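You operate a simulated robot arm through the tools that you are given. There is no shell and no other tool. Be economical: measure what you need, move in short steps, check, and stop when the job is done.

You run a simulated robot arm. Do the job below in one go: nothing can be reset, and whatever is moved stays where it is left.

## Task
Swap the bolt in the vice for the steel spacer and clamp it.
Fine: bolt on the side shelf; fingers out of the jaws. Set down upright: steel spacer.
Where things are to end (x, y in the base frame): black bolt within 0.06 m of [0.16, 0.15].

Only the result counts: the job must be done as asked and must still hold three seconds after the hand-in. Knocking over, shifting, dropping, spilling or breaking anything else fails it.

## Robot
A 6-joint arm with a two-finger parallel gripper, fixed in place. Base frame: the origin is at the foot of the arm, x ahead of it, y to its left, z up; the work surface is at about z = 0. Lengths are in m, angles in degrees, forces in N, time in s.
With the tool pointing down near the work surface it reaches from about 0.14 to 0.58 m from the base axis. Its first joint turns from -66.0 to 66.0 degrees. Payload 2.1 kg.
Tool frame: the origin (TCP) lies between the finger pads and is the grasp point; the fingertips stand 0.03 m ahead of it; z points along the fingers, y is the line along which they close. Largest opening 0.094 m; finger width 0.028, thickness 0.01; the body of the gripper, 0.05 by 0.096 m, starts 0.055 m behind the TCP.
Orientation is told as [roll, pitch, yaw] about the base's x, y, z axes, in that order, counted from this pose: with the fingers straight down and closing along the base's y, the tool's x points along the base's -x, its y along +y and its z along -z.

## Interface
- The arm moves only by the tool arm_command. Its argument "deltas" is one flat list of numbers, 7 for each row, row after row: the shift along the tool's x, y, z in units of 30 mm (1.0 is 30 mm), then the turn, a rotation vector about the tool's x, y, z in units of 4 degrees (1.0 is 4 degrees), then the opening, from 0 (shut) to 1 (fully open). In form: [tx, ty, tz, rx, ry, rz, jaw, tx, ty, tz, rx, ry, rz, jaw, ...]. A call has 1 to 8 rows; each row shifts and turns the commanded pose from where the row before left it, along the tool's axes as they then stand. A call with a number of a shift or a turn outside -1 to 1 is refused whole. Rows are played at 5 a second. More than 0.05 m and 8.6 degrees between two rows, or a gripper value outside its range, and nothing of the call is played. Where a pose cannot be reached the arm comes as near as it can. A force on the tool above 50 N (or 10 N above the force at the start of the call, whichever is more), or a blocked arm, ends the call early, and 0.2 s more pass. The fingers move at their own pace (about 0.072 m/s each) and stop on an object; they squeeze with about 28 N. The grip force told is the motor's: it shows also when the fingers shut on nothing. Time passes only in rows, and 0.2 s behind the last, so rows that do not move let the fingers close. The reply holds the time, the measured pose of the TCP, the force on the tool along the base axes, the opening and the grip force, in the units named above and with some noise, with the torque about the TCP (base axes, N m) and any sound that the robot's microphone picked up.
- Cameras (640 x 400 px; columns grow to the right, rows downward): "scene" is fixed at [0.0197, -0.3539, 0.4844]; the picture's right is [0.97, -0.22, 0.00], its down [-0.13, -0.58, -0.81] and it looks along [0.18, 0.79, -0.59] (base axes); focal length 214 px, centre (320, 200). "wrist" rides on the gripper at [0.076, 0.014, -0.102] in the tool frame; the picture's right is [-0.18, 0.98, 0.00], its down [-0.75, -0.14, -0.64] and it looks along [-0.63, -0.12, 0.77] (tool axes); focal length 243 px, centre (320, 200). There is no depth. A picture from a camera that has moved, and an enlarged one, comes with that camera's place and axes in the base frame and with its lens.
- capture(camera): a new picture of that camera. No time passes.
- close_up(camera, box): a new picture of the part [left, top, right, bottom] of that camera's present view, enlarged. No time passes.
- finish_job(): hands the job in; it is judged then, once.

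Work in short steps. Places have to be worked out from the pictures, the camera data and where the tool is seen: move nearer, look again, correct. Check each grasp and each placing, and mend what went wrong. You have 120 turns and 76 pictures in all, those below and enlarged ones among them. Open the gripper and draw the arm clear of the work before you hand the job in, unless the task says otherwise; then end with one line.

The tools are called after "Request:" as name(argument=value, ...) on one line, values as JSON. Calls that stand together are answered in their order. arm_command: Moves the arm, as the interface text tells. Its arguments: {"type":"object","properties":{"deltas":{"type":"array"}},"required":["deltas"]} The other tools are called the same way: capture (camera) takes a picture; close_up (camera, box) takes an enlarged picture of a part of a camera's view; finish_job () hands the job in.

At the start:

```text
t: 0.0
tool_pos: [0.311, 0.0077, 0.4464]
tcp_rot: [0.0, 0.0, 0.1]
wrist_force: [0.6, 1.0, -0.6]
ft_torque: [-0.01, 0.04, 0.01]
finger_gap: 0.0938
gripper_force: 0.2
```

scene: 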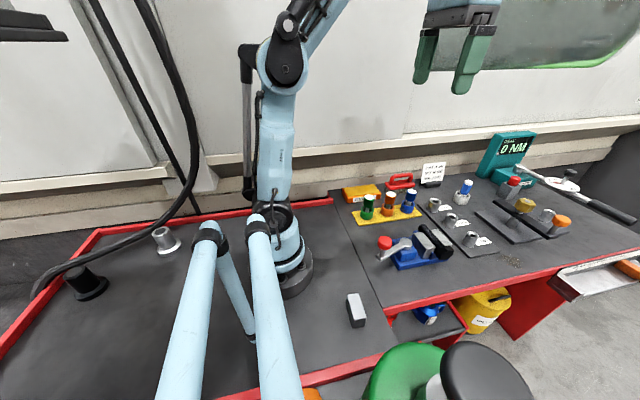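
wrist: 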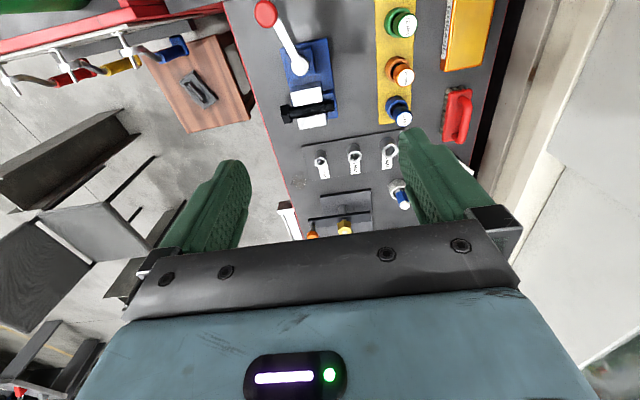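

I start by enlarging the work area in both cameras to identify the vice, bolt and spacer.

Request:
close_up(camera="scene", box=[330, 140, 490, 290])

Request:
close_up(camera="scene", box=[420, 120, 640, 270])

Request:
close_up(camera="wrist", box=[240, 0, 480, 240])

```text
2.67 times, centred on (410, 215) of scene
camera zoom: at [0.0197, -0.3539, 0.4844], right [0.97, -0.22, 0.0], down [-0.13, -0.58, -0.81], along [0.18, 0.79, -0.59], focal length 572 px, centre (80, 160)
```

zoom: 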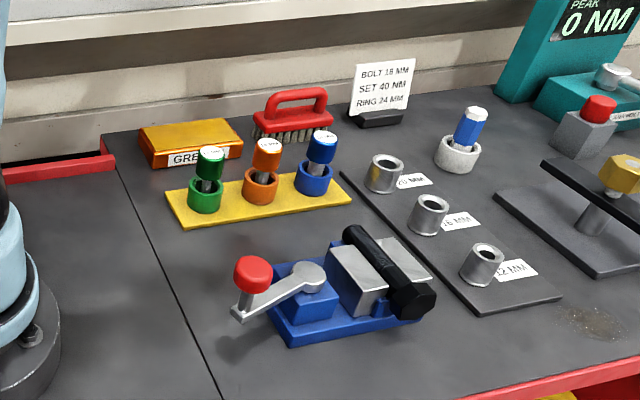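

```text
2.67 times, centred on (530, 195) of scene
camera zoom: at [0.0197, -0.3539, 0.4844], right [0.97, -0.22, 0.0], down [-0.13, -0.58, -0.81], along [0.18, 0.79, -0.59], focal length 572 px, centre (-240, 213)
```

zoom: 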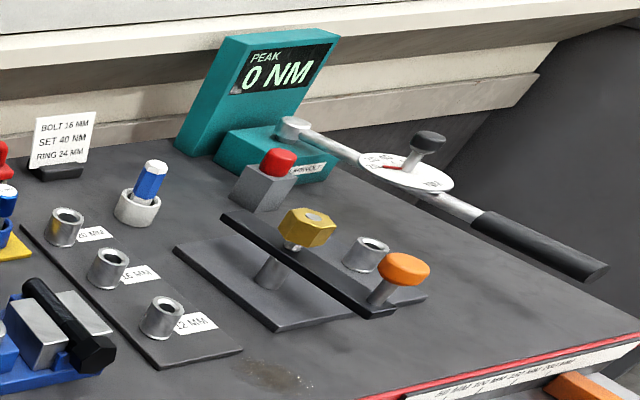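

```text
1.67 times, centred on (360, 120) of wrist
camera zoom: at [0.235, 0.0237, 0.5486], right [0.18, 0.98, 0.0], down [0.75, -0.14, 0.64], along [0.63, -0.12, -0.77], focal length 404 px, centre (253, 333)
```

zoom: 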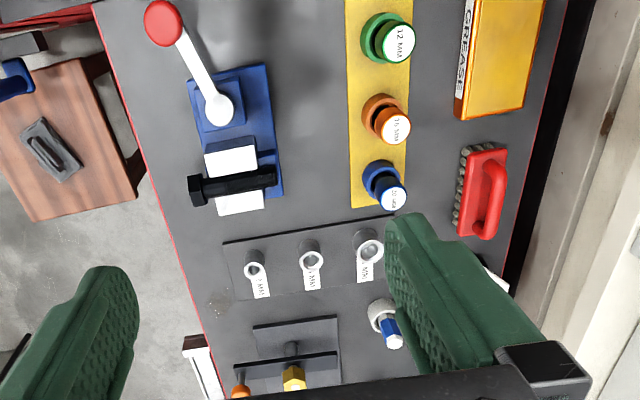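

The vice (blue, with black bolt, lever with red knob) is clear. I check the grey block near the arm's front and the other left items as spacer candidates.

Request:
close_up(camera="scene", box=[320, 270, 400, 340])

Request:
close_up(camera="scene", box=[20, 200, 340, 400])

Request:
close_up(camera="scene", box=[365, 205, 465, 280])

```text
5.71 times, centred on (360, 305) of scene
camera zoom: at [0.0197, -0.3539, 0.4844], right [0.97, -0.22, 0.0], down [-0.13, -0.58, -0.81], along [0.18, 0.79, -0.59], focal length 1226 px, centre (91, -400)
```

zoom: 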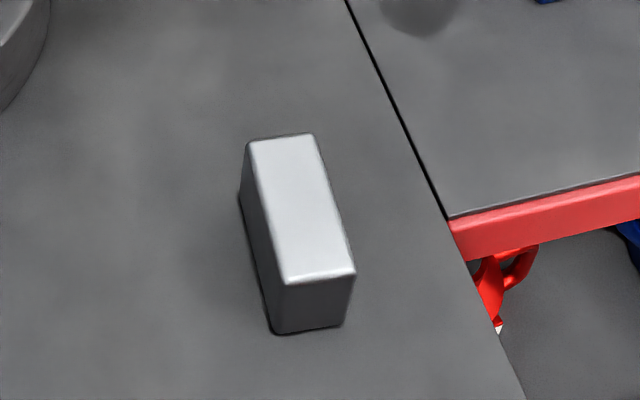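

```text
2.00 times, centred on (180, 300) of scene
camera zoom: at [0.0197, -0.3539, 0.4844], right [0.97, -0.22, 0.0], down [-0.13, -0.58, -0.81], along [0.18, 0.79, -0.59], focal length 429 px, centre (600, 0)
```

zoom: 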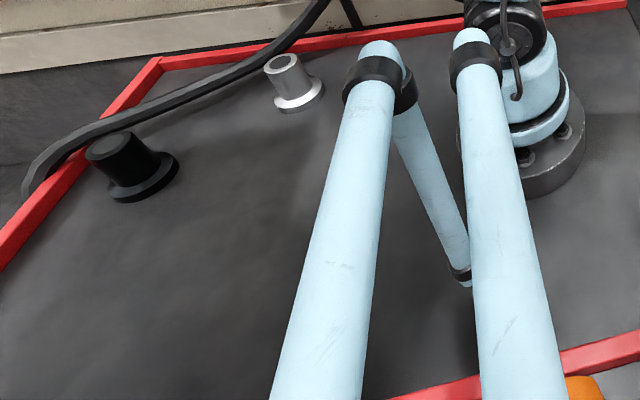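

```text
5.33 times, centred on (415, 242) of scene
camera zoom: at [0.0197, -0.3539, 0.4844], right [0.97, -0.22, 0.0], down [-0.13, -0.58, -0.81], along [0.18, 0.79, -0.59], focal length 1144 px, centre (-187, -27)
```

zoom: 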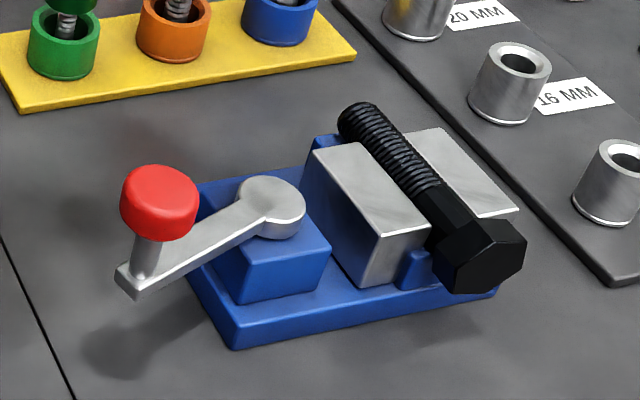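

The steel block at about (0.146,-0.143) is the spacer (~25x53x36 mm); the vice clamps along x around (0.39,-0.03), with a lever pointing roughly toward -x. I move nearer for a better view.

Request:
arm_command(deltas=[0.33, 0, 1, 0, 0, 0, 1, 0.33, 0, 1, 0, 0, 0, 1, 0.33, 0, 1, 0, 0, 0, 1, 0.33, 0, 1, 0, 0, 0, 1, 0.33, 0, 1, 0, 0, 0, 1])

Request:
capture(camera="wrist")

Request:
close_up(camera="wrist", box=[220, 60, 420, 220])

```text
t: 1.2
tool_pos: [0.2622, 0.0084, 0.2959]
tcp_rot: [0.0, 0.0, 0.0]
wrist_force: [-0.3, 0.3, -0.3]
ft_torque: [0.0, -0.01, 0.01]
finger_gap: 0.0938
gripper_force: 0.0
```

```text
67 pictures are left
camera wrist: at [0.1854, 0.0235, 0.3983], right [0.18, 0.98, 0.0], down [0.75, -0.14, 0.64], along [0.63, -0.12, -0.77], focal length 243 px, centre (320, 200)
```

wrist: 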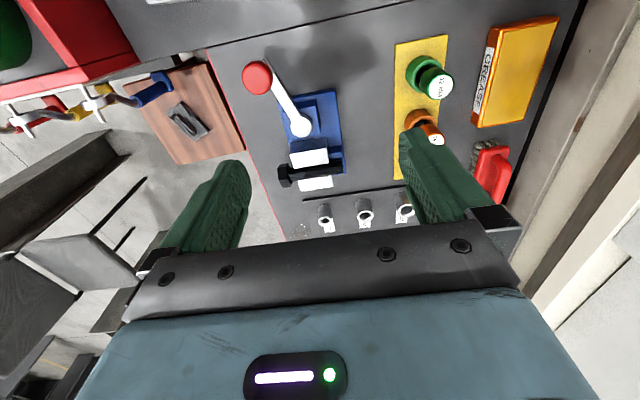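

```text
2.50 times, centred on (320, 140) of wrist
camera zoom: at [0.1854, 0.0235, 0.3983], right [0.18, 0.98, 0.0], down [0.75, -0.14, 0.64], along [0.63, -0.12, -0.77], focal length 606 px, centre (320, 350)
```

zoom: 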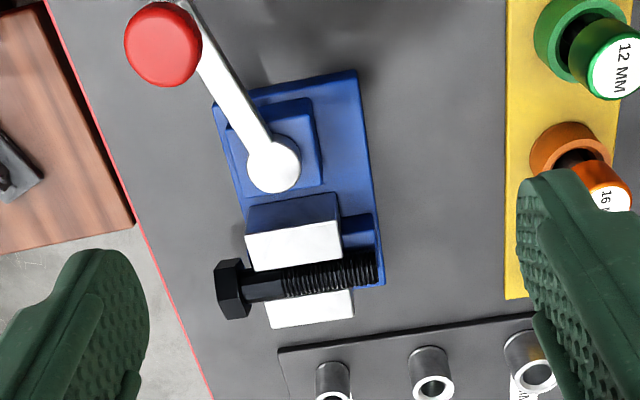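

By triangulating both views: lever pivot ≈(0.319,-0.028,0.068), knob ≈(0.238,-0.056,0.115); bolt axis along y at x≈0.400, z≈0.062, head at y≈-0.077, tip y≈0.02. I go above the knob.

Request:
arm_command(deltas=[0.2, -0.537, 0.8, 0, 0, 0, 1, 0.2, -0.537, 0.8, 0, 0, 0, 1, 0.2, -0.537, 0.8, 0, 0, 0, 1, 0.2, -0.537, 0.8, 0, 0, 0, 1])

Request:
close_up(camera="wrist", box=[220, 40, 460, 240])

Request:
close_up(camera="scene", box=[340, 150, 480, 270])

```text
t: 2.2
tool_pos: [0.2379, -0.0569, 0.1989]
tcp_rot: [0.0, -0.1, 0.1]
wrist_force: [-0.7, 0.4, 0.7]
ft_torque: [0.01, -0.01, 0.01]
finger_gap: 0.0937
gripper_force: 0.0
```

```text
2.00 times, centred on (340, 140) of wrist
camera zoom: at [0.1613, -0.0416, 0.302], right [0.18, 0.98, 0.0], down [0.75, -0.14, 0.64], along [0.63, -0.12, -0.77], focal length 485 px, centre (280, 320)
```

zoom: 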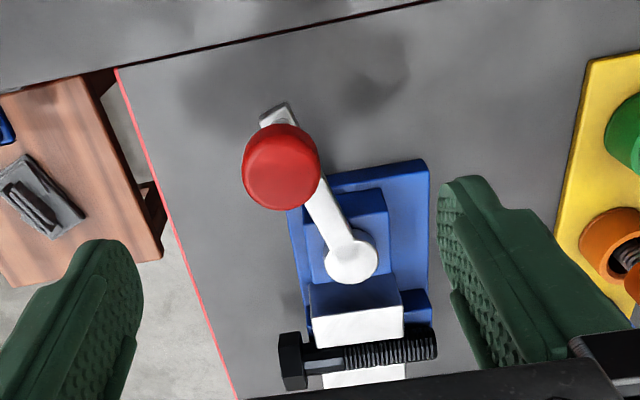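

```text
3.33 times, centred on (410, 210) of scene
camera zoom: at [0.0197, -0.3539, 0.4844], right [0.98, -0.22, 0.0], down [-0.13, -0.58, -0.81], along [0.18, 0.79, -0.59], focal length 715 px, centre (20, 167)
```

zoom: 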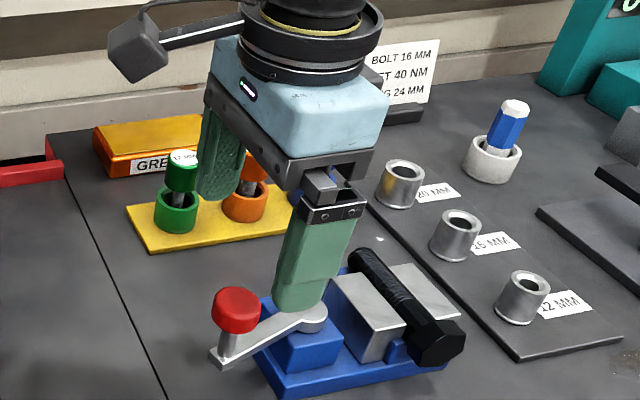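

The knob is confirmed at (0.2375,-0.055,0.115), right under the tool. I descend to z≈0.117 and close on it.

Request:
arm_command(deltas=[0, 0.02, 0.9, 0, 0, 0, 1, 0, 0.02, 0.9, 0, 0, 0, 1, 0, 0.02, 0.9, 0, 0, 0, 1, 0, 0, 0, 0, 0, 0, 0.2, 0, 0, 0, 0, 0, 0, 0.2, 0, 0, 0, 0, 0, 0, 0.2])

Request:
close_up(camera="scene", box=[340, 150, 480, 270])

```text
t: 3.6
tool_pos: [0.2377, -0.0545, 0.1187]
tcp_rot: [-0.2, 0.1, -0.1]
wrist_force: [-2.7, -7.7, -7.6]
ft_torque: [-0.14, 0.27, -0.16]
finger_gap: 0.0314
gripper_force: 44.8
```

```text
3.33 times, centred on (410, 210) of scene
camera zoom: at [0.0197, -0.3539, 0.4844], right [0.97, -0.22, 0.0], down [-0.13, -0.58, -0.81], along [0.18, 0.79, -0.59], focal length 715 px, centre (20, 167)
```

zoom: 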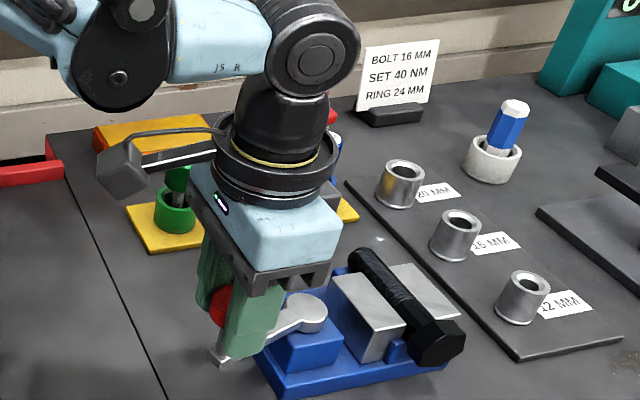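

The knob is gripped (gap 31 mm). I test turning the lever a little toward +y and watch the force.

Request:
arm_command(deltas=[0.05, 0.16, 0, 0, 0, 0, 0.2, 0.05, 0.16, 0, 0, 0, 0, 0.2, 0, 0, 0, 0, 0, 0, 0.2])

```text
t: 4.4
tool_pos: [0.2336, -0.0475, 0.1199]
tcp_rot: [-0.7, 0.0, -0.1]
wrist_force: [-3.7, -35.5, -17.2]
ft_torque: [-0.28, -0.13, -0.52]
finger_gap: 0.031
gripper_force: 45.0
```

It resists with ~35 N toward +y, likely a stop. I go back and try toward -y.

Request:
arm_command(deltas=[-0.05, -0.16, 0, 0, 0, 0, 0.2, -0.05, -0.16, 0, 0, 0, 0, 0.2, -0.05, -0.16, 0, 0, 0, 0, 0.2, -0.06, -0.16, 0, 0, 0, 0, 0.2, 0, 0, 0, 0, 0, 0, 0.2])

```text
t: 5.6
tool_pos: [0.2425, -0.0635, 0.1199]
tcp_rot: [0.0, -0.2, 0.1]
wrist_force: [1.4, 9.3, -8.5]
ft_torque: [0.21, 0.08, 0.49]
finger_gap: 0.0308
gripper_force: 45.2
```

Toward -y the lever moves freely (9 N). I keep swinging it along the arc about the pivot, turning the tool with it.

Request:
arm_command(deltas=[-0.091, -0.178, 0, 0, 0, -1, 0.2, -0.091, -0.178, 0, 0, 0, -1, 0.2, -0.091, -0.178, 0, 0, 0, -1, 0.2, -0.091, -0.178, 0, 0, 0, -1, 0.2, 0, 0, 0, 0, 0, 0, 0.2])

Request:
close_up(camera="scene", box=[340, 150, 480, 270])

```text
t: 6.8
tool_pos: [0.2543, -0.0846, 0.1207]
tcp_rot: [-0.1, 0.1, 16.1]
wrist_force: [5.3, 0.4, -8.7]
ft_torque: [0.17, -0.19, -0.21]
finger_gap: 0.0308
gripper_force: 45.4
```

```text
3.33 times, centred on (410, 210) of scene
camera zoom: at [0.0197, -0.3539, 0.4844], right [0.97, -0.22, 0.0], down [-0.13, -0.58, -0.81], along [0.18, 0.79, -0.59], focal length 715 px, centre (20, 167)
```

zoom: 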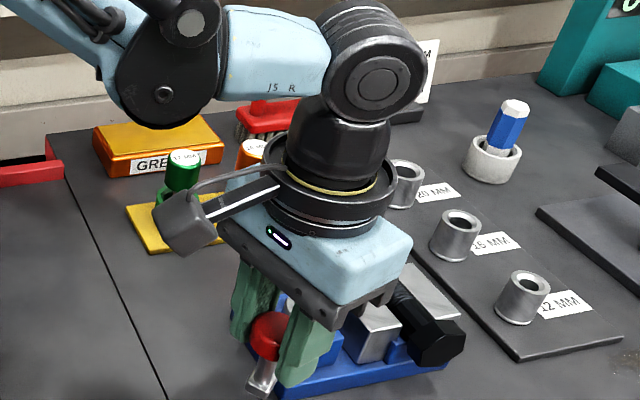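

The lever turns well; I continue the swing.

Request:
arm_command(deltas=[-0.091, -0.178, 0, 0, 0, -1, 0.2, -0.091, -0.178, 0, 0, 0, -1, 0.2, -0.091, -0.178, 0, 0, 0, -1, 0.2, -0.091, -0.178, 0, 0, 0, -1, 0.2, -0.091, -0.178, 0, 0, 0, -1, 0.2, 0, 0, 0, 0, 0, 0, 0.2])

Request:
close_up(camera="scene", box=[340, 150, 480, 270])

```text
t: 8.2
tool_pos: [0.277, -0.1031, 0.1201]
tcp_rot: [-0.2, 0.3, 36.1]
wrist_force: [-14.4, -19.6, 29.5]
ft_torque: [-0.14, -0.08, -0.09]
finger_gap: 0.031
gripper_force: 45.0
```

```text
3.33 times, centred on (410, 210) of scene
camera zoom: at [0.0196, -0.3539, 0.4844], right [0.97, -0.22, 0.0], down [-0.13, -0.58, -0.81], along [0.18, 0.79, -0.59], focal length 715 px, centre (20, 167)
```

zoom: 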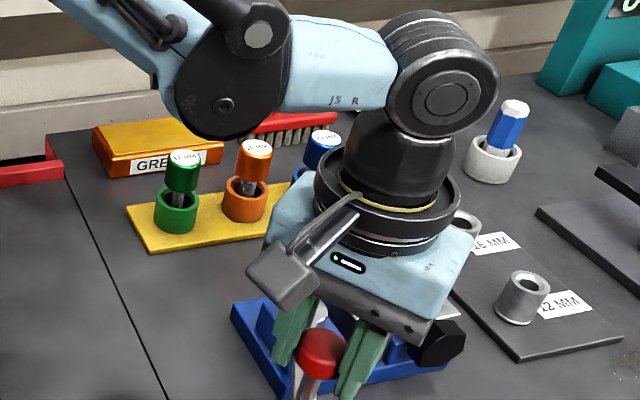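

Forces rose (outward and upward), so my arc is slightly too tight. I ease out 2 mm and up 1 mm.

Request:
arm_command(deltas=[0.06, -0.028, -0.04, 0, 0, 0, 0.2, 0, 0, 0, 0, 0, 0, 0.2])

Request:
close_up(camera="wrist", box=[200, 80, 440, 240])

```text
t: 8.8
tool_pos: [0.2756, -0.1035, 0.1194]
tcp_rot: [-0.1, 0.0, 35.9]
wrist_force: [2.3, -8.6, -38.6]
ft_torque: [-0.12, 0.06, -0.27]
finger_gap: 0.0312
gripper_force: 44.5
```

```text
2.50 times, centred on (320, 160) of wrist
camera zoom: at [0.2057, -0.1359, 0.2218], right [-0.43, 0.9, 0.0], down [0.69, 0.33, 0.64], along [0.58, 0.28, -0.77], focal length 606 px, centre (320, 300)
```

zoom: 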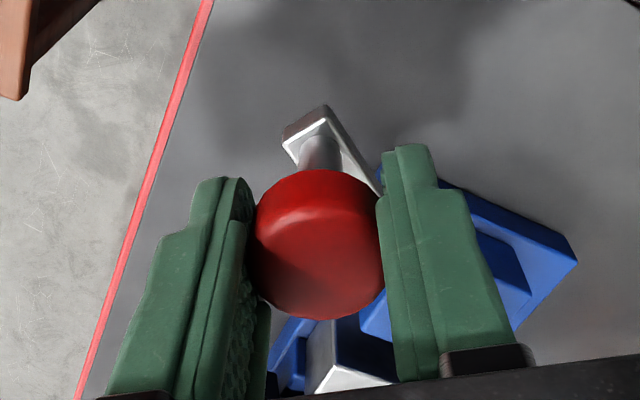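

The vertical force is just grip friction on a stiff knob. I lower half a millimetre and continue the arc in small portions.

Request:
arm_command(deltas=[-0.085, -0.18, 0.02, 0, 0, -1, 0.2, -0.085, -0.18, 0, 0, 0, -1, 0.2, -0.085, -0.18, 0, 0, 0, -1, 0.2, 0, 0, 0, 0, 0, 0, 0.2])

Request:
close_up(camera="scene", box=[360, 170, 480, 270])

```text
t: 9.8
tool_pos: [0.2921, -0.1115, 0.1204]
tcp_rot: [-0.1, 0.1, 48.2]
wrist_force: [-9.7, -6.2, -17.5]
ft_torque: [0.01, 0.28, 0.34]
finger_gap: 0.0312
gripper_force: 44.6
```

```text
4.00 times, centred on (420, 220) of scene
camera zoom: at [0.0197, -0.3539, 0.4844], right [0.97, -0.22, 0.0], down [-0.13, -0.58, -0.81], along [0.18, 0.79, -0.59], focal length 858 px, centre (-80, 120)
```

zoom: 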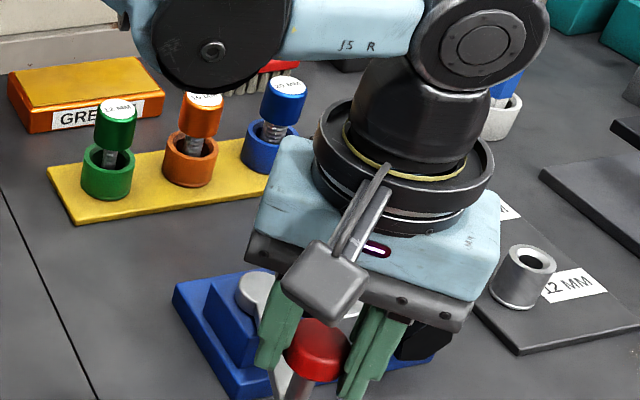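

Still moving with only modest forces. I continue.

Request:
arm_command(deltas=[-0.085, -0.18, 0, 0, 0, -1, 0.2, -0.085, -0.18, 0, 0, 0, -1, 0.2, -0.085, -0.18, 0, 0, 0, -1, 0.2, -0.085, -0.18, 0, 0, 0, -1, 0.2, 0, 0, 0, 0, 0, 0, 0.2])

Request:
capture(camera="wrist")

```text
t: 11.0
tool_pos: [0.3164, -0.1162, 0.1203]
tcp_rot: [-0.1, 0.0, 64.0]
wrist_force: [-3.9, -12.1, -19.2]
ft_torque: [-0.11, 0.17, 0.16]
finger_gap: 0.0307
gripper_force: 45.8
```

```text
58 pictures are left
camera wrist: at [0.2697, -0.1774, 0.2223], right [-0.8, 0.6, 0.0], down [0.46, 0.62, 0.64], along [0.38, 0.51, -0.77], focal length 243 px, centre (320, 200)
```

wrist: 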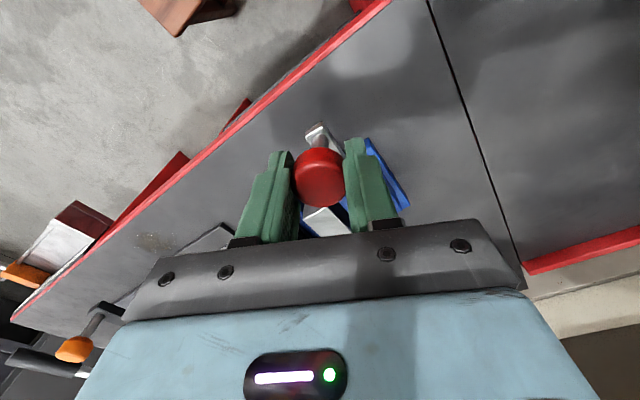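

Lever is now pointing about -y. I continue two small rows to feel for an end stop.

Request:
arm_command(deltas=[-0.085, -0.18, 0, 0, 0, -1, 0.2, -0.085, -0.18, 0, 0, 0, -1, 0.2, 0, 0, 0, 0, 0, 0, 0.2])

Request:
close_up(camera="scene", box=[360, 170, 480, 270])

```text
t: 11.8
tool_pos: [0.3226, -0.1144, 0.1203]
tcp_rot: [1.1, 0.2, 71.9]
wrist_force: [-8.3, 0.5, 0.2]
ft_torque: [0.11, 0.08, -0.44]
finger_gap: 0.0311
gripper_force: 45.1
stopped in row 3: the force on the tool passed its limit at 51 N (the readings are from after the stop); the commanded pose is now the measured one
```

```text
4.00 times, centred on (420, 220) of scene
camera zoom: at [0.0197, -0.3539, 0.4844], right [0.98, -0.22, 0.0], down [-0.13, -0.58, -0.81], along [0.18, 0.79, -0.59], focal length 858 px, centre (-80, 120)
```

zoom: 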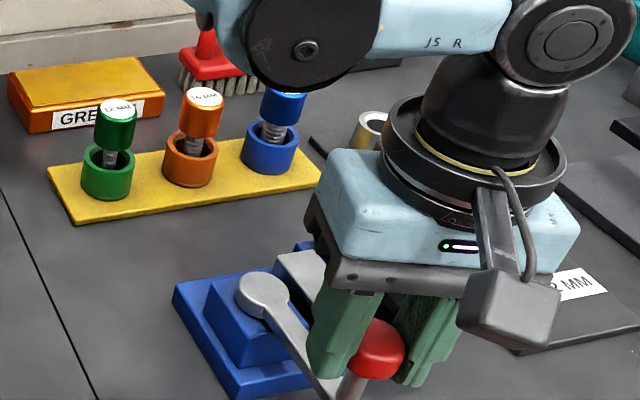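

End stop reached at about -88°. I open and rise straight up.

Request:
arm_command(deltas=[0, 0, 0, 0, 0, 0, 0.8, 0, 0, 0, 0, 0, 0, 0.8, 0, 0, -0.8, 0, 0, 0, 0.8, 0, 0, -1, 0, 0, 0, 0.8, 0, 0, -1, 0, 0, 0, 0.8, 0, 0, -1, 0, 0, 0, 0.8, 0, 0, -1, 0, 0, 0, 0.8])

Request:
close_up(camera="scene", box=[370, 190, 490, 290])

```text
t: 13.4
tool_pos: [0.3267, -0.1144, 0.2657]
tcp_rot: [0.9, 0.3, 71.9]
wrist_force: [0.3, 0.2, -0.4]
ft_torque: [-0.02, 0.0, 0.01]
finger_gap: 0.0751
gripper_force: 0.1
```

```text
4.00 times, centred on (430, 240) of scene
camera zoom: at [0.0197, -0.3539, 0.4844], right [0.97, -0.22, 0.0], down [-0.13, -0.58, -0.81], along [0.18, 0.79, -0.59], focal length 858 px, centre (-120, 40)
```

zoom: 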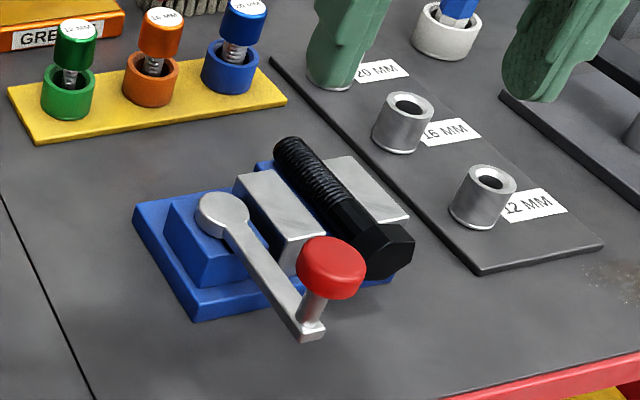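

The jaw has opened and the bolt still lies in place. I turn to yaw 90° and go above the bolt head for a view along the bolt.

Request:
arm_command(deltas=[0, 0, 0, 0, 0, -1, 0.8, 0, 0, 0, 0, 0, -1, 0.8, 0, 0, 0, 0, 0, -1, 0.8, 0, 0, 0, 0, 0, -1, 0.8, 0, 0, 0, 0.075, 0.225, -0.52, 0.8, -0.4, -0.8, 0.5, 0, 0, 0, 0.8, -0.4, -0.8, 0.5, 0, 0, 0, 0.8, -0.4, -0.8, 0.5, 0, 0, 0, 0.8])

Request:
capture(camera="wrist")

Request:
close_up(camera="scene", box=[370, 190, 490, 290])

```text
t: 15.2
tool_pos: [0.3976, -0.0798, 0.2169]
tcp_rot: [0.6, 1.1, 90.0]
wrist_force: [-0.1, -0.2, -0.2]
ft_torque: [-0.02, -0.01, 0.03]
finger_gap: 0.0751
gripper_force: 0.1
```

```text
55 pictures are left
camera wrist: at [0.3844, -0.1532, 0.3212], right [-0.98, 0.18, 0.01], down [0.15, 0.76, 0.63], along [0.11, 0.62, -0.78], focal length 243 px, centre (320, 200)
```

wrist: 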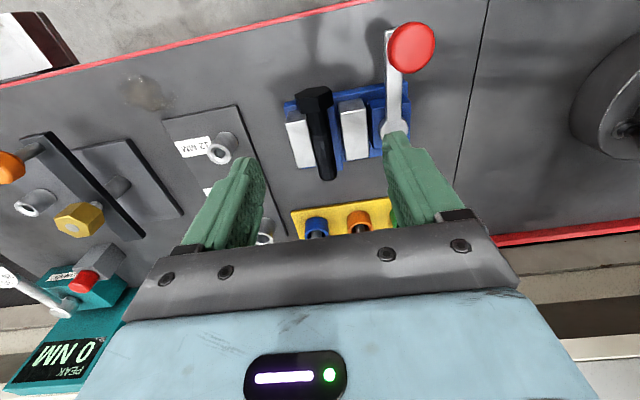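

```text
4.00 times, centred on (430, 240) of scene
camera zoom: at [0.0197, -0.3539, 0.4844], right [0.97, -0.22, 0.0], down [-0.13, -0.58, -0.81], along [0.18, 0.79, -0.59], focal length 858 px, centre (-120, 40)
```

zoom: 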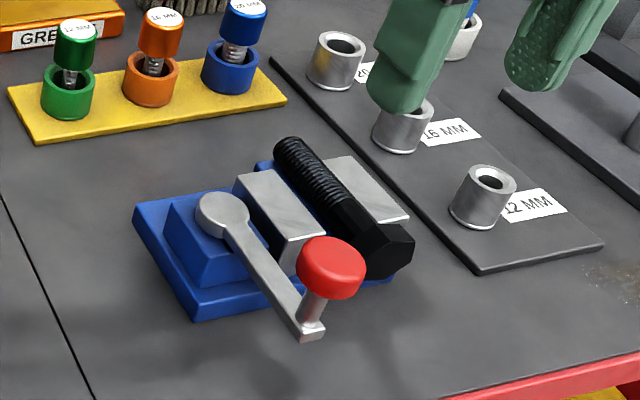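

I close up on the vice from here to measure bolt and jaws.

Request:
close_up(camera="wrist", box=[260, 60, 420, 200])

```text
2.86 times, centred on (340, 130) of wrist
camera zoom: at [0.3844, -0.1532, 0.3212], right [-0.98, 0.18, 0.01], down [0.15, 0.76, 0.63], along [0.11, 0.62, -0.78], focal length 693 px, centre (263, 400)
```

zoom: 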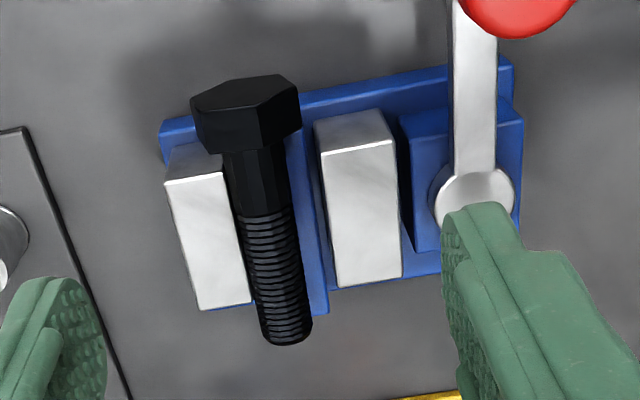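

The jaws are ~35 mm apart now and the bolt lies at x≈0.402. I check the hex head's orientation closely before grasping.

Request:
close_up(camera="scene", box=[425, 225, 485, 270])

Request:
close_up(camera="wrist", box=[295, 80, 345, 115])

```text
8.89 times, centred on (455, 248) of scene
camera zoom: at [0.0197, -0.3539, 0.4844], right [0.97, -0.22, 0.0], down [-0.13, -0.58, -0.81], along [0.18, 0.79, -0.59], focal length 1906 px, centre (-880, -222)
```

zoom: 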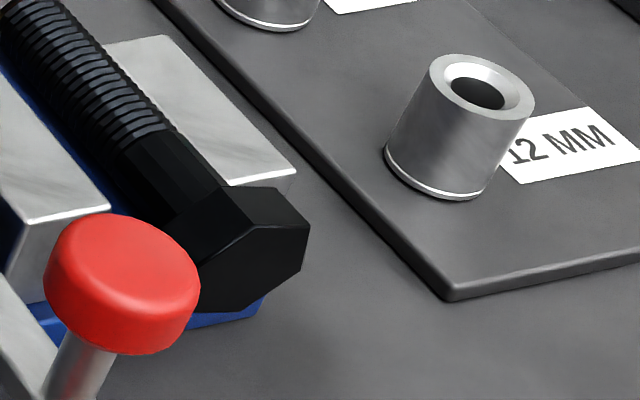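

```text
11.43 times, centred on (320, 98) of wrist
camera zoom: at [0.3844, -0.1532, 0.3212], right [-0.98, 0.18, 0.01], down [0.15, 0.76, 0.63], along [0.11, 0.62, -0.78], focal length 2773 px, centre (320, 1371)
```

zoom: 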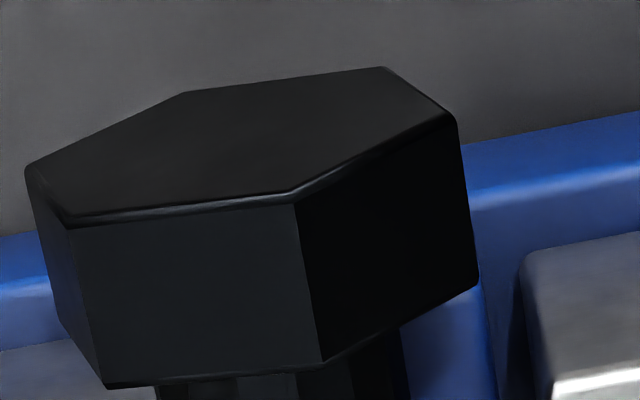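

Hex flats are tilted ~15° about the bolt axis, so I roll the tool ~12° to match, at height above the head, then check.

Request:
arm_command(deltas=[0, 0, 0, 1, 0, 0, 0.66, 0, 0, 0, 1, 0, 0, 0.66, 0, 0, 0, 1, 0, 0, 0.66, 0, 0.86, 0, 0.15, -0.275, 0, 0.66, 0, 0, 1, 0, 0, 0, 0.66, 0, 0, 0.7, 0, 0, 0, 0.66])

Request:
capture(camera="wrist")

Request:
close_up(camera="scene", box=[370, 150, 510, 270])

```text
t: 16.6
tool_pos: [0.3819, -0.079, 0.1619]
tcp_rot: [-11.9, -0.2, 90.2]
wrist_force: [-0.3, -0.1, -0.4]
ft_torque: [0.04, -0.01, 0.0]
finger_gap: 0.0622
gripper_force: 0.1
```

```text
50 pictures are left
camera wrist: at [0.3473, -0.1556, 0.259], right [-0.96, 0.18, -0.2], down [0.0, 0.75, 0.66], along [0.27, 0.63, -0.72], focal length 243 px, centre (320, 200)
```

wrist: 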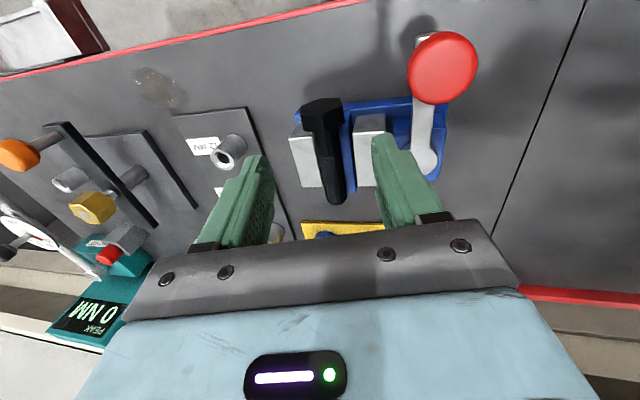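

```text
3.33 times, centred on (440, 210) of scene
camera zoom: at [0.0197, -0.3539, 0.4844], right [0.97, -0.22, 0.0], down [-0.13, -0.58, -0.81], along [0.18, 0.79, -0.59], focal length 715 px, centre (-80, 167)
```

zoom: 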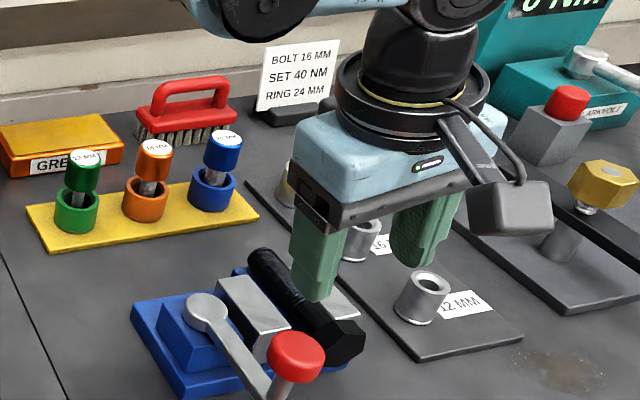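

I enlarge the head to refine its position before the descent.

Request:
close_up(camera="wrist", box=[270, 80, 410, 220])

```text
2.86 times, centred on (340, 150) of wrist
camera zoom: at [0.3473, -0.1556, 0.259], right [-0.96, 0.18, -0.2], down [0.0, 0.75, 0.66], along [0.27, 0.63, -0.72], focal length 693 px, centre (263, 343)
```

zoom: 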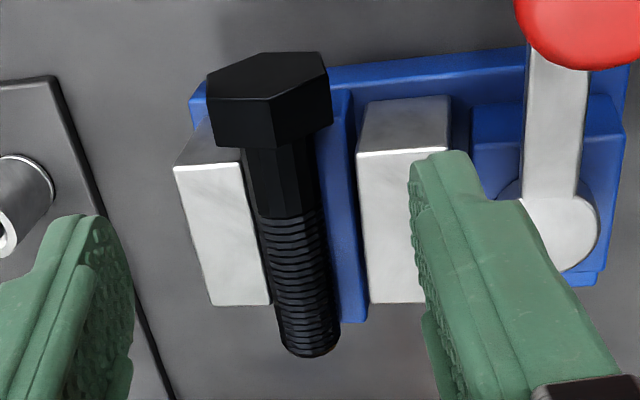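

Fingers line up with the flats and the axis passes through the head (x≈0.401). I descend along the tool axis to z≈0.072.

Request:
arm_command(deltas=[0, 0, 0.8, 0, 0, 0, 0.66, 0, 0, 0.8, 0, 0, 0, 0.66, 0, 0, 0.8, 0, 0, 0, 0.66, 0, 0, 0.65, 0, 0, 0, 0.66])

Request:
close_up(camera="scene", box=[390, 190, 490, 270])

Request:
capture(camera="wrist")

```text
t: 17.6
tool_pos: [0.4015, -0.0796, 0.0732]
tcp_rot: [-11.9, -0.2, 90.3]
wrist_force: [0.1, -1.0, 0.8]
ft_torque: [-0.01, -0.03, 0.0]
finger_gap: 0.062
gripper_force: 0.1
```

```text
5.00 times, centred on (440, 230) of scene
camera zoom: at [0.0197, -0.3539, 0.4844], right [0.97, -0.22, 0.0], down [-0.13, -0.58, -0.81], along [0.18, 0.79, -0.59], focal length 1072 px, centre (-280, 50)
```

zoom: 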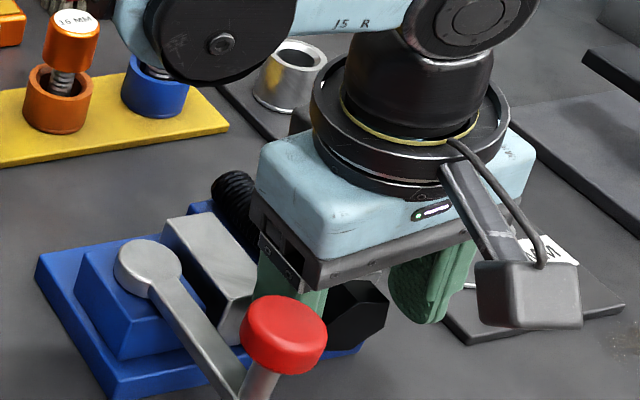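

```text
46 pictures are left
camera wrist: at [0.3667, -0.1553, 0.1701], right [-0.96, 0.18, -0.2], down [0.0, 0.75, 0.66], along [0.27, 0.63, -0.72], focal length 243 px, centre (320, 200)
```

wrist: 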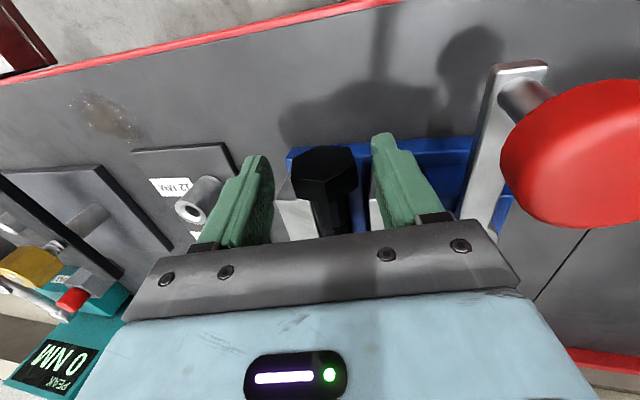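

The head is between the fingers with no contact. I close.

Request:
arm_command(deltas=[0, 0, 0, 0, 0, 0, 0.2, 0, 0, 0, 0, 0, 0, 0.2, 0, 0, 0, 0, 0, 0, 0.2])

Request:
capture(camera="wrist")

```text
t: 18.4
tool_pos: [0.3998, -0.0791, 0.072]
tcp_rot: [-11.6, -0.2, 90.3]
wrist_force: [-24.3, -1.9, -0.2]
ft_torque: [-0.14, 0.26, 0.5]
finger_gap: 0.0358
gripper_force: 28.0
```

```text
45 pictures are left
camera wrist: at [0.3656, -0.1556, 0.1702], right [-0.96, 0.18, -0.2], down [0.01, 0.75, 0.66], along [0.27, 0.63, -0.73], focal length 243 px, centre (320, 200)
```

wrist: 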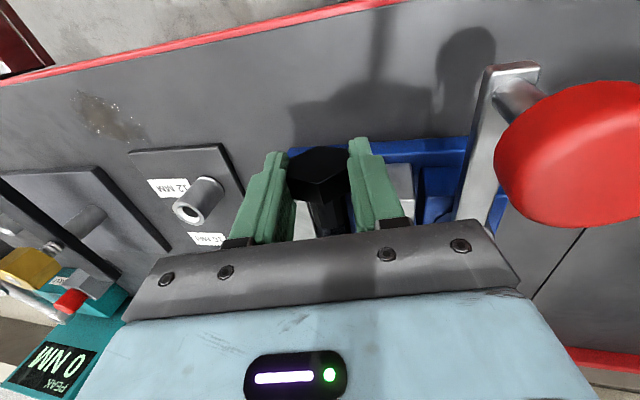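

Gripped (36 mm across flats), with a side force of -24 N in x, so the bolt's centre is slightly to -x. I shift 1.5 mm to -x and lift 1 cm gently.

Request:
arm_command(deltas=[0, 0.05, 0, 0, 0, 0, 0.2, 0, -0.035, -0.163, 0, 0, 0, 0.2, 0, -0.035, -0.163, 0, 0, 0, 0.2, 0, 0, 0, 0, 0, 0, 0.2])

Request:
close_up(camera="scene", box=[390, 190, 490, 270])

```text
t: 19.4
tool_pos: [0.4001, -0.0794, 0.0843]
tcp_rot: [-11.9, -0.1, 90.3]
wrist_force: [-0.3, 0.0, -3.1]
ft_torque: [-0.2, 0.0, -0.01]
finger_gap: 0.0356
gripper_force: 28.1
```

```text
5.00 times, centred on (440, 230) of scene
camera zoom: at [0.0197, -0.3539, 0.4844], right [0.97, -0.22, 0.0], down [-0.13, -0.58, -0.81], along [0.18, 0.79, -0.59], focal length 1072 px, centre (-280, 50)
```

zoom: 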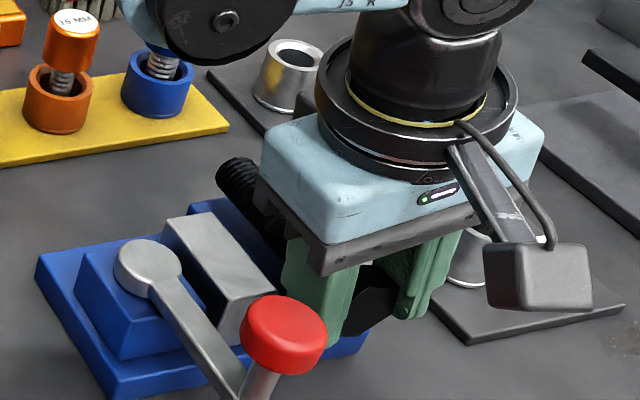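

Bolt lifted cleanly (~3 N). I raise it to z≈0.2 and undo the roll.

Request:
arm_command(deltas=[0, -0.208, -0.978, 0, 0, 0, 0.2, 0, -0.208, -0.978, 0, 0, 0, 0.2, 0, -0.208, -0.978, 0, 0, 0, 0.2, 0, -0.208, -0.978, 0, 0, 0, 0.2, 0, 0, 0, -1, 0, 0, 0.2, 0, 0, 0, -1, 0, 0, 0.2, 0, 0, 0, -0.98, 0, 0, 0.2])

Request:
capture(camera="scene")

Request:
capture(camera="wrist")

```text
t: 21.0
tool_pos: [0.3999, -0.0787, 0.204]
tcp_rot: [0.0, -0.2, 90.3]
wrist_force: [-0.3, 0.5, -4.1]
ft_torque: [-0.16, 0.04, -0.01]
finger_gap: 0.0356
gripper_force: 27.3
```

```text
43 pictures are left
```

scene: 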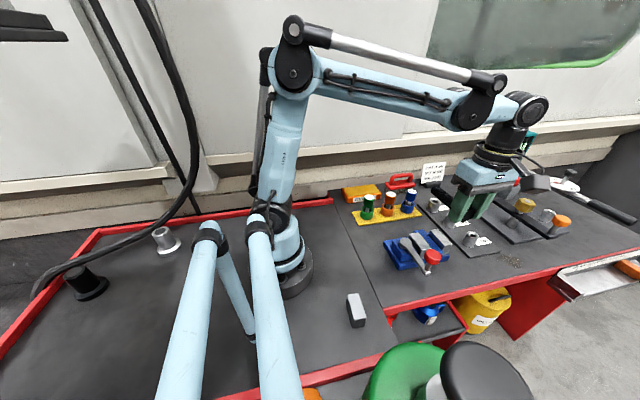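

```text
42 pictures are left
camera wrist: at [0.3858, -0.1556, 0.3048], right [-0.98, 0.18, 0.0], down [0.14, 0.75, 0.64], along [0.11, 0.63, -0.77], focal length 243 px, centre (320, 200)
```

wrist: 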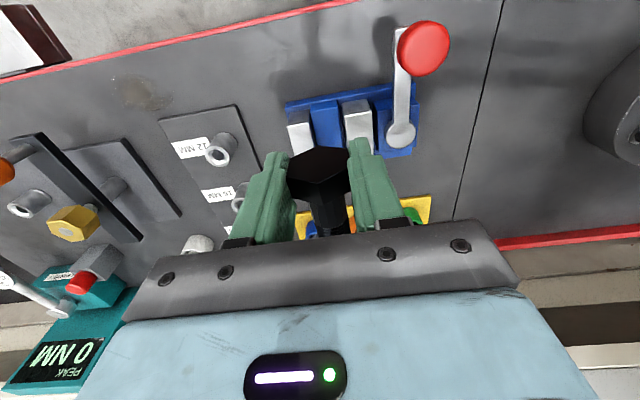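

I carry the bolt toward the side shelf at z≈0.2.

Request:
arm_command(deltas=[-0.79, 1, 0, 0, 0, 0, 0.2, -0.79, 1, 0, 0, 0, 0, 0.2, -0.79, 1, 0, 0, 0, 0, 0.2, -0.79, 1, 0, 0, 0, 0, 0.2, -0.79, 1, 0, 0, 0, 0, 0.2, -0.79, 1, 0, 0, 0, 0, 0.2, -0.79, 1, 0, 0, 0, 0, 0.2, -0.79, 1, 0, 0, 0, 0, 0.2])

Request:
capture(camera="scene")

Request:
capture(camera="wrist")

```text
t: 22.8
tool_pos: [0.16, 0.109, 0.2027]
tcp_rot: [0.1, -0.2, 90.2]
wrist_force: [0.1, -0.1, -3.7]
ft_torque: [-0.17, 0.01, 0.01]
finger_gap: 0.0357
gripper_force: 28.0
```

```text
41 pictures are left
```

scene: 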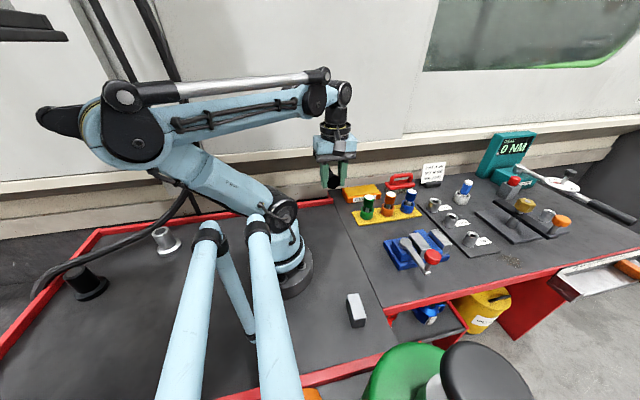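

```text
40 pictures are left
camera wrist: at [0.1451, 0.033, 0.3054], right [-0.98, 0.18, 0.0], down [0.14, 0.75, 0.64], along [0.12, 0.63, -0.77], focal length 243 px, centre (320, 200)
```

wrist: 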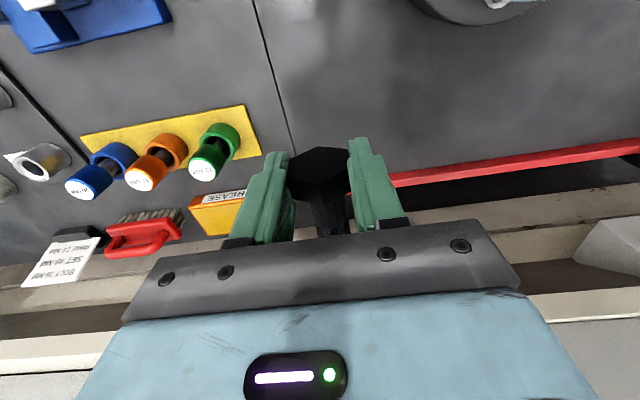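

All clear. I pitch the tool 7° so the bolt tip leads, and descend to z≈0.06 over the shelf.

Request:
arm_command(deltas=[0, 0, 0, 0, 1, 0, 0.2, 0, 0, 0, 0, 0.75, 0, 0.2, -0.114, 0, 0.927, 0, 0, 0, 0.2, -0.114, 0, 0.927, 0, 0, 0, 0.2, -0.114, 0, 0.927, 0, 0, 0, 0.2, -0.114, 0, 0.927, 0, 0, 0, 0.2, -0.114, 0, 0.927, 0, 0, 0, 0.2])

Request:
close_up(camera="scene", box=[280, 160, 400, 260])

```text
t: 24.4
tool_pos: [0.1589, 0.1097, 0.0621]
tcp_rot: [0.0, 6.7, 90.3]
wrist_force: [-0.3, 0.0, -4.5]
ft_torque: [-0.15, -0.02, 0.0]
finger_gap: 0.0359
gripper_force: 28.6
```

```text
4.00 times, centred on (340, 210) of scene
camera zoom: at [0.0197, -0.3539, 0.4844], right [0.97, -0.22, 0.0], down [-0.13, -0.58, -0.81], along [0.18, 0.79, -0.59], focal length 858 px, centre (240, 160)
```

zoom: 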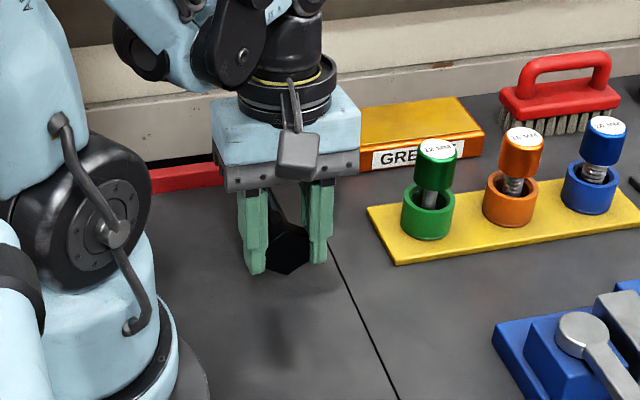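

Still clear. I lower slowly toward the shelf surface.

Request:
arm_command(deltas=[-0.05, 0, 0.4, 0, 0, 0, 0.2, -0.04, 0, 0.3, 0, 0, 0, 0.2, -0.02, 0, 0.15, 0, 0, 0, 0.2, -0.009, 0, 0.07, 0, 0, 0, 0.2])

Request:
close_up(camera="scene", box=[290, 180, 390, 260])

```text
t: 25.3
tool_pos: [0.1578, 0.1088, 0.0364]
tcp_rot: [0.2, 7.0, 90.3]
wrist_force: [-1.1, 1.0, 27.0]
ft_torque: [0.22, 0.06, -0.03]
finger_gap: 0.0357
gripper_force: 28.3
stopped in row 4: the force on the tool passed its limit at 75 N (the readings are from after the stop); the commanded pose is now the measured one
```

```text
5.00 times, centred on (340, 220) of scene
camera zoom: at [0.0197, -0.3539, 0.4844], right [0.97, -0.22, 0.0], down [-0.13, -0.58, -0.81], along [0.18, 0.79, -0.59], focal length 1072 px, centre (220, 100)
```

zoom: 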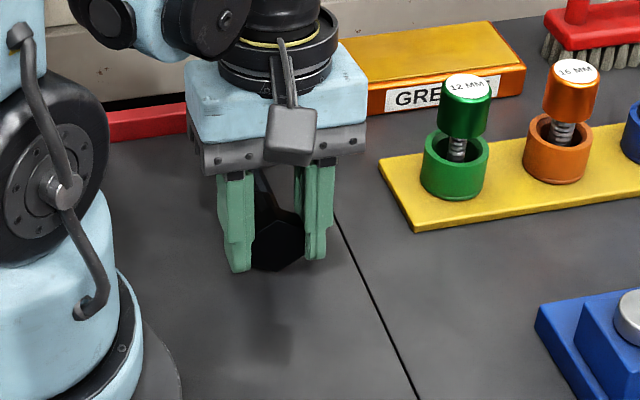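

Touched down. I relieve the force by a hair and open the fingers stepwise.

Request:
arm_command(deltas=[0, 0, -0.03, 0, 0, 0, 0.34, 0, 0, 0, 0, 0, 0, 0.42, 0, 0, 0, 0, 0, 0, 0.5, 0, 0, 0, 0, 0, 0, 0.6, 0, 0, 0, 0, 0, 0, 0.7, 0, 0, 0, 0, 0, 0, 0.7])

Request:
close_up(camera="scene", box=[290, 180, 390, 260])

Request:
capture(camera="wrist")

```text
t: 26.7
tool_pos: [0.1593, 0.1092, 0.0371]
tcp_rot: [0.1, 7.1, 90.3]
wrist_force: [0.5, -0.4, 0.7]
ft_torque: [0.02, -0.01, -0.01]
finger_gap: 0.0661
gripper_force: 0.0
```

```text
5.00 times, centred on (340, 220) of scene
camera zoom: at [0.0197, -0.3539, 0.4844], right [0.97, -0.22, 0.0], down [-0.13, -0.58, -0.81], along [0.18, 0.79, -0.59], focal length 1072 px, centre (220, 100)
```

zoom: 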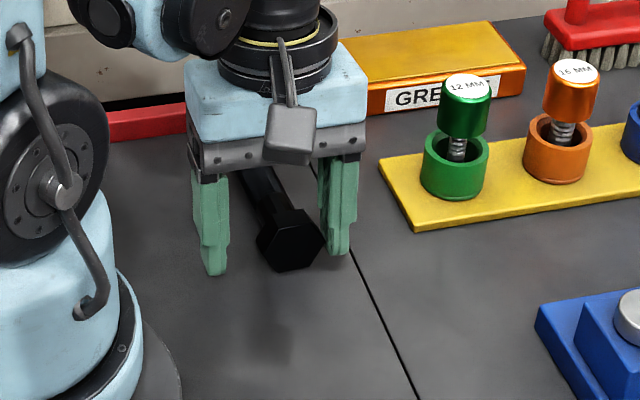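

```text
36 pictures are left
camera wrist: at [0.1447, 0.0466, 0.1486], right [-0.98, 0.18, -0.02], down [0.14, 0.83, 0.55], along [0.11, 0.53, -0.84], focal length 243 px, centre (320, 200)
```

wrist: 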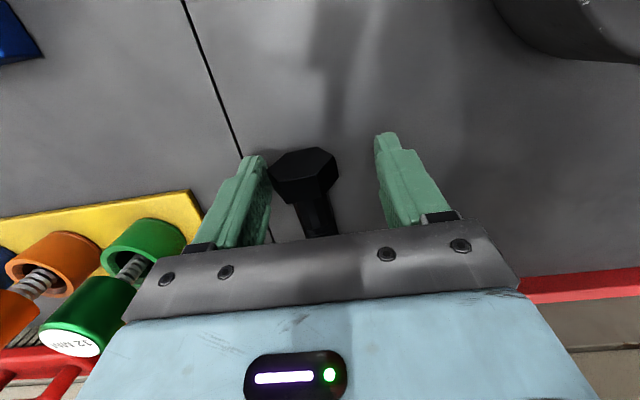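

The bolt lies on the shelf, head free of the fingers. I open further, retreat upward and level the tool.

Request:
arm_command(deltas=[0, -0.1, 0, 0, 0, 0, 0.85, 0, 0, 0, 0, 0, 0, 0.85, 0, 0, -0.7, 0, 0, 0, 0.85, 0, 0, -1, 0, 0, 0, 0.85, 0, 0, -1, 0, 0, 0, 0.85, 0, 0, -1, 0, 0, 0, 0.85, 0, 0, -1, 0, -1, 0, 0.85, 0, 0, -1, 0, -0.77, 0, 0.85])

Request:
close_up(camera="scene", box=[280, 160, 400, 260])

Request:
close_up(camera="scene", box=[370, 210, 470, 280])

```text
t: 28.5
tool_pos: [0.1622, 0.1274, 0.2073]
tcp_rot: [0.1, -0.2, 90.2]
wrist_force: [0.2, 0.6, 0.4]
ft_torque: [-0.02, 0.01, 0.06]
finger_gap: 0.0799
gripper_force: 0.1
```

```text
4.00 times, centred on (340, 210) of scene
camera zoom: at [0.0197, -0.3539, 0.4844], right [0.97, -0.22, 0.0], down [-0.13, -0.58, -0.81], along [0.18, 0.79, -0.59], focal length 858 px, centre (240, 160)
```

zoom: 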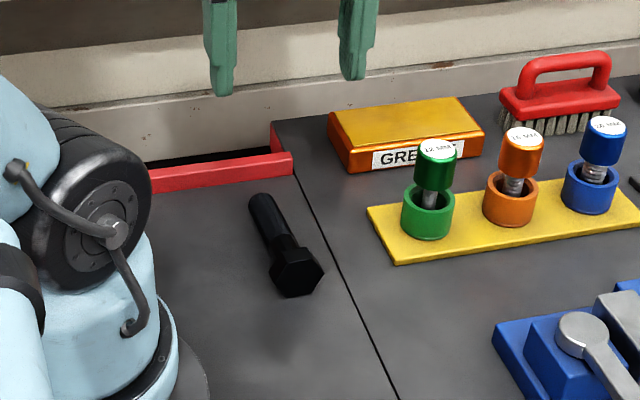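

```text
5.71 times, centred on (420, 245) of scene
camera zoom: at [0.0197, -0.3539, 0.4844], right [0.97, -0.22, 0.0], down [-0.13, -0.58, -0.81], along [0.18, 0.79, -0.59], focal length 1226 px, centre (-251, -57)
```

zoom: 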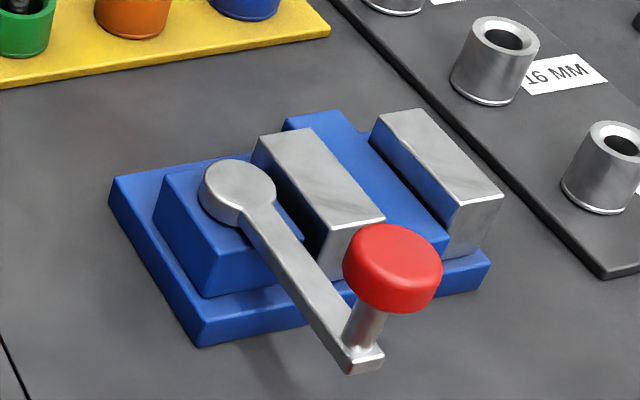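

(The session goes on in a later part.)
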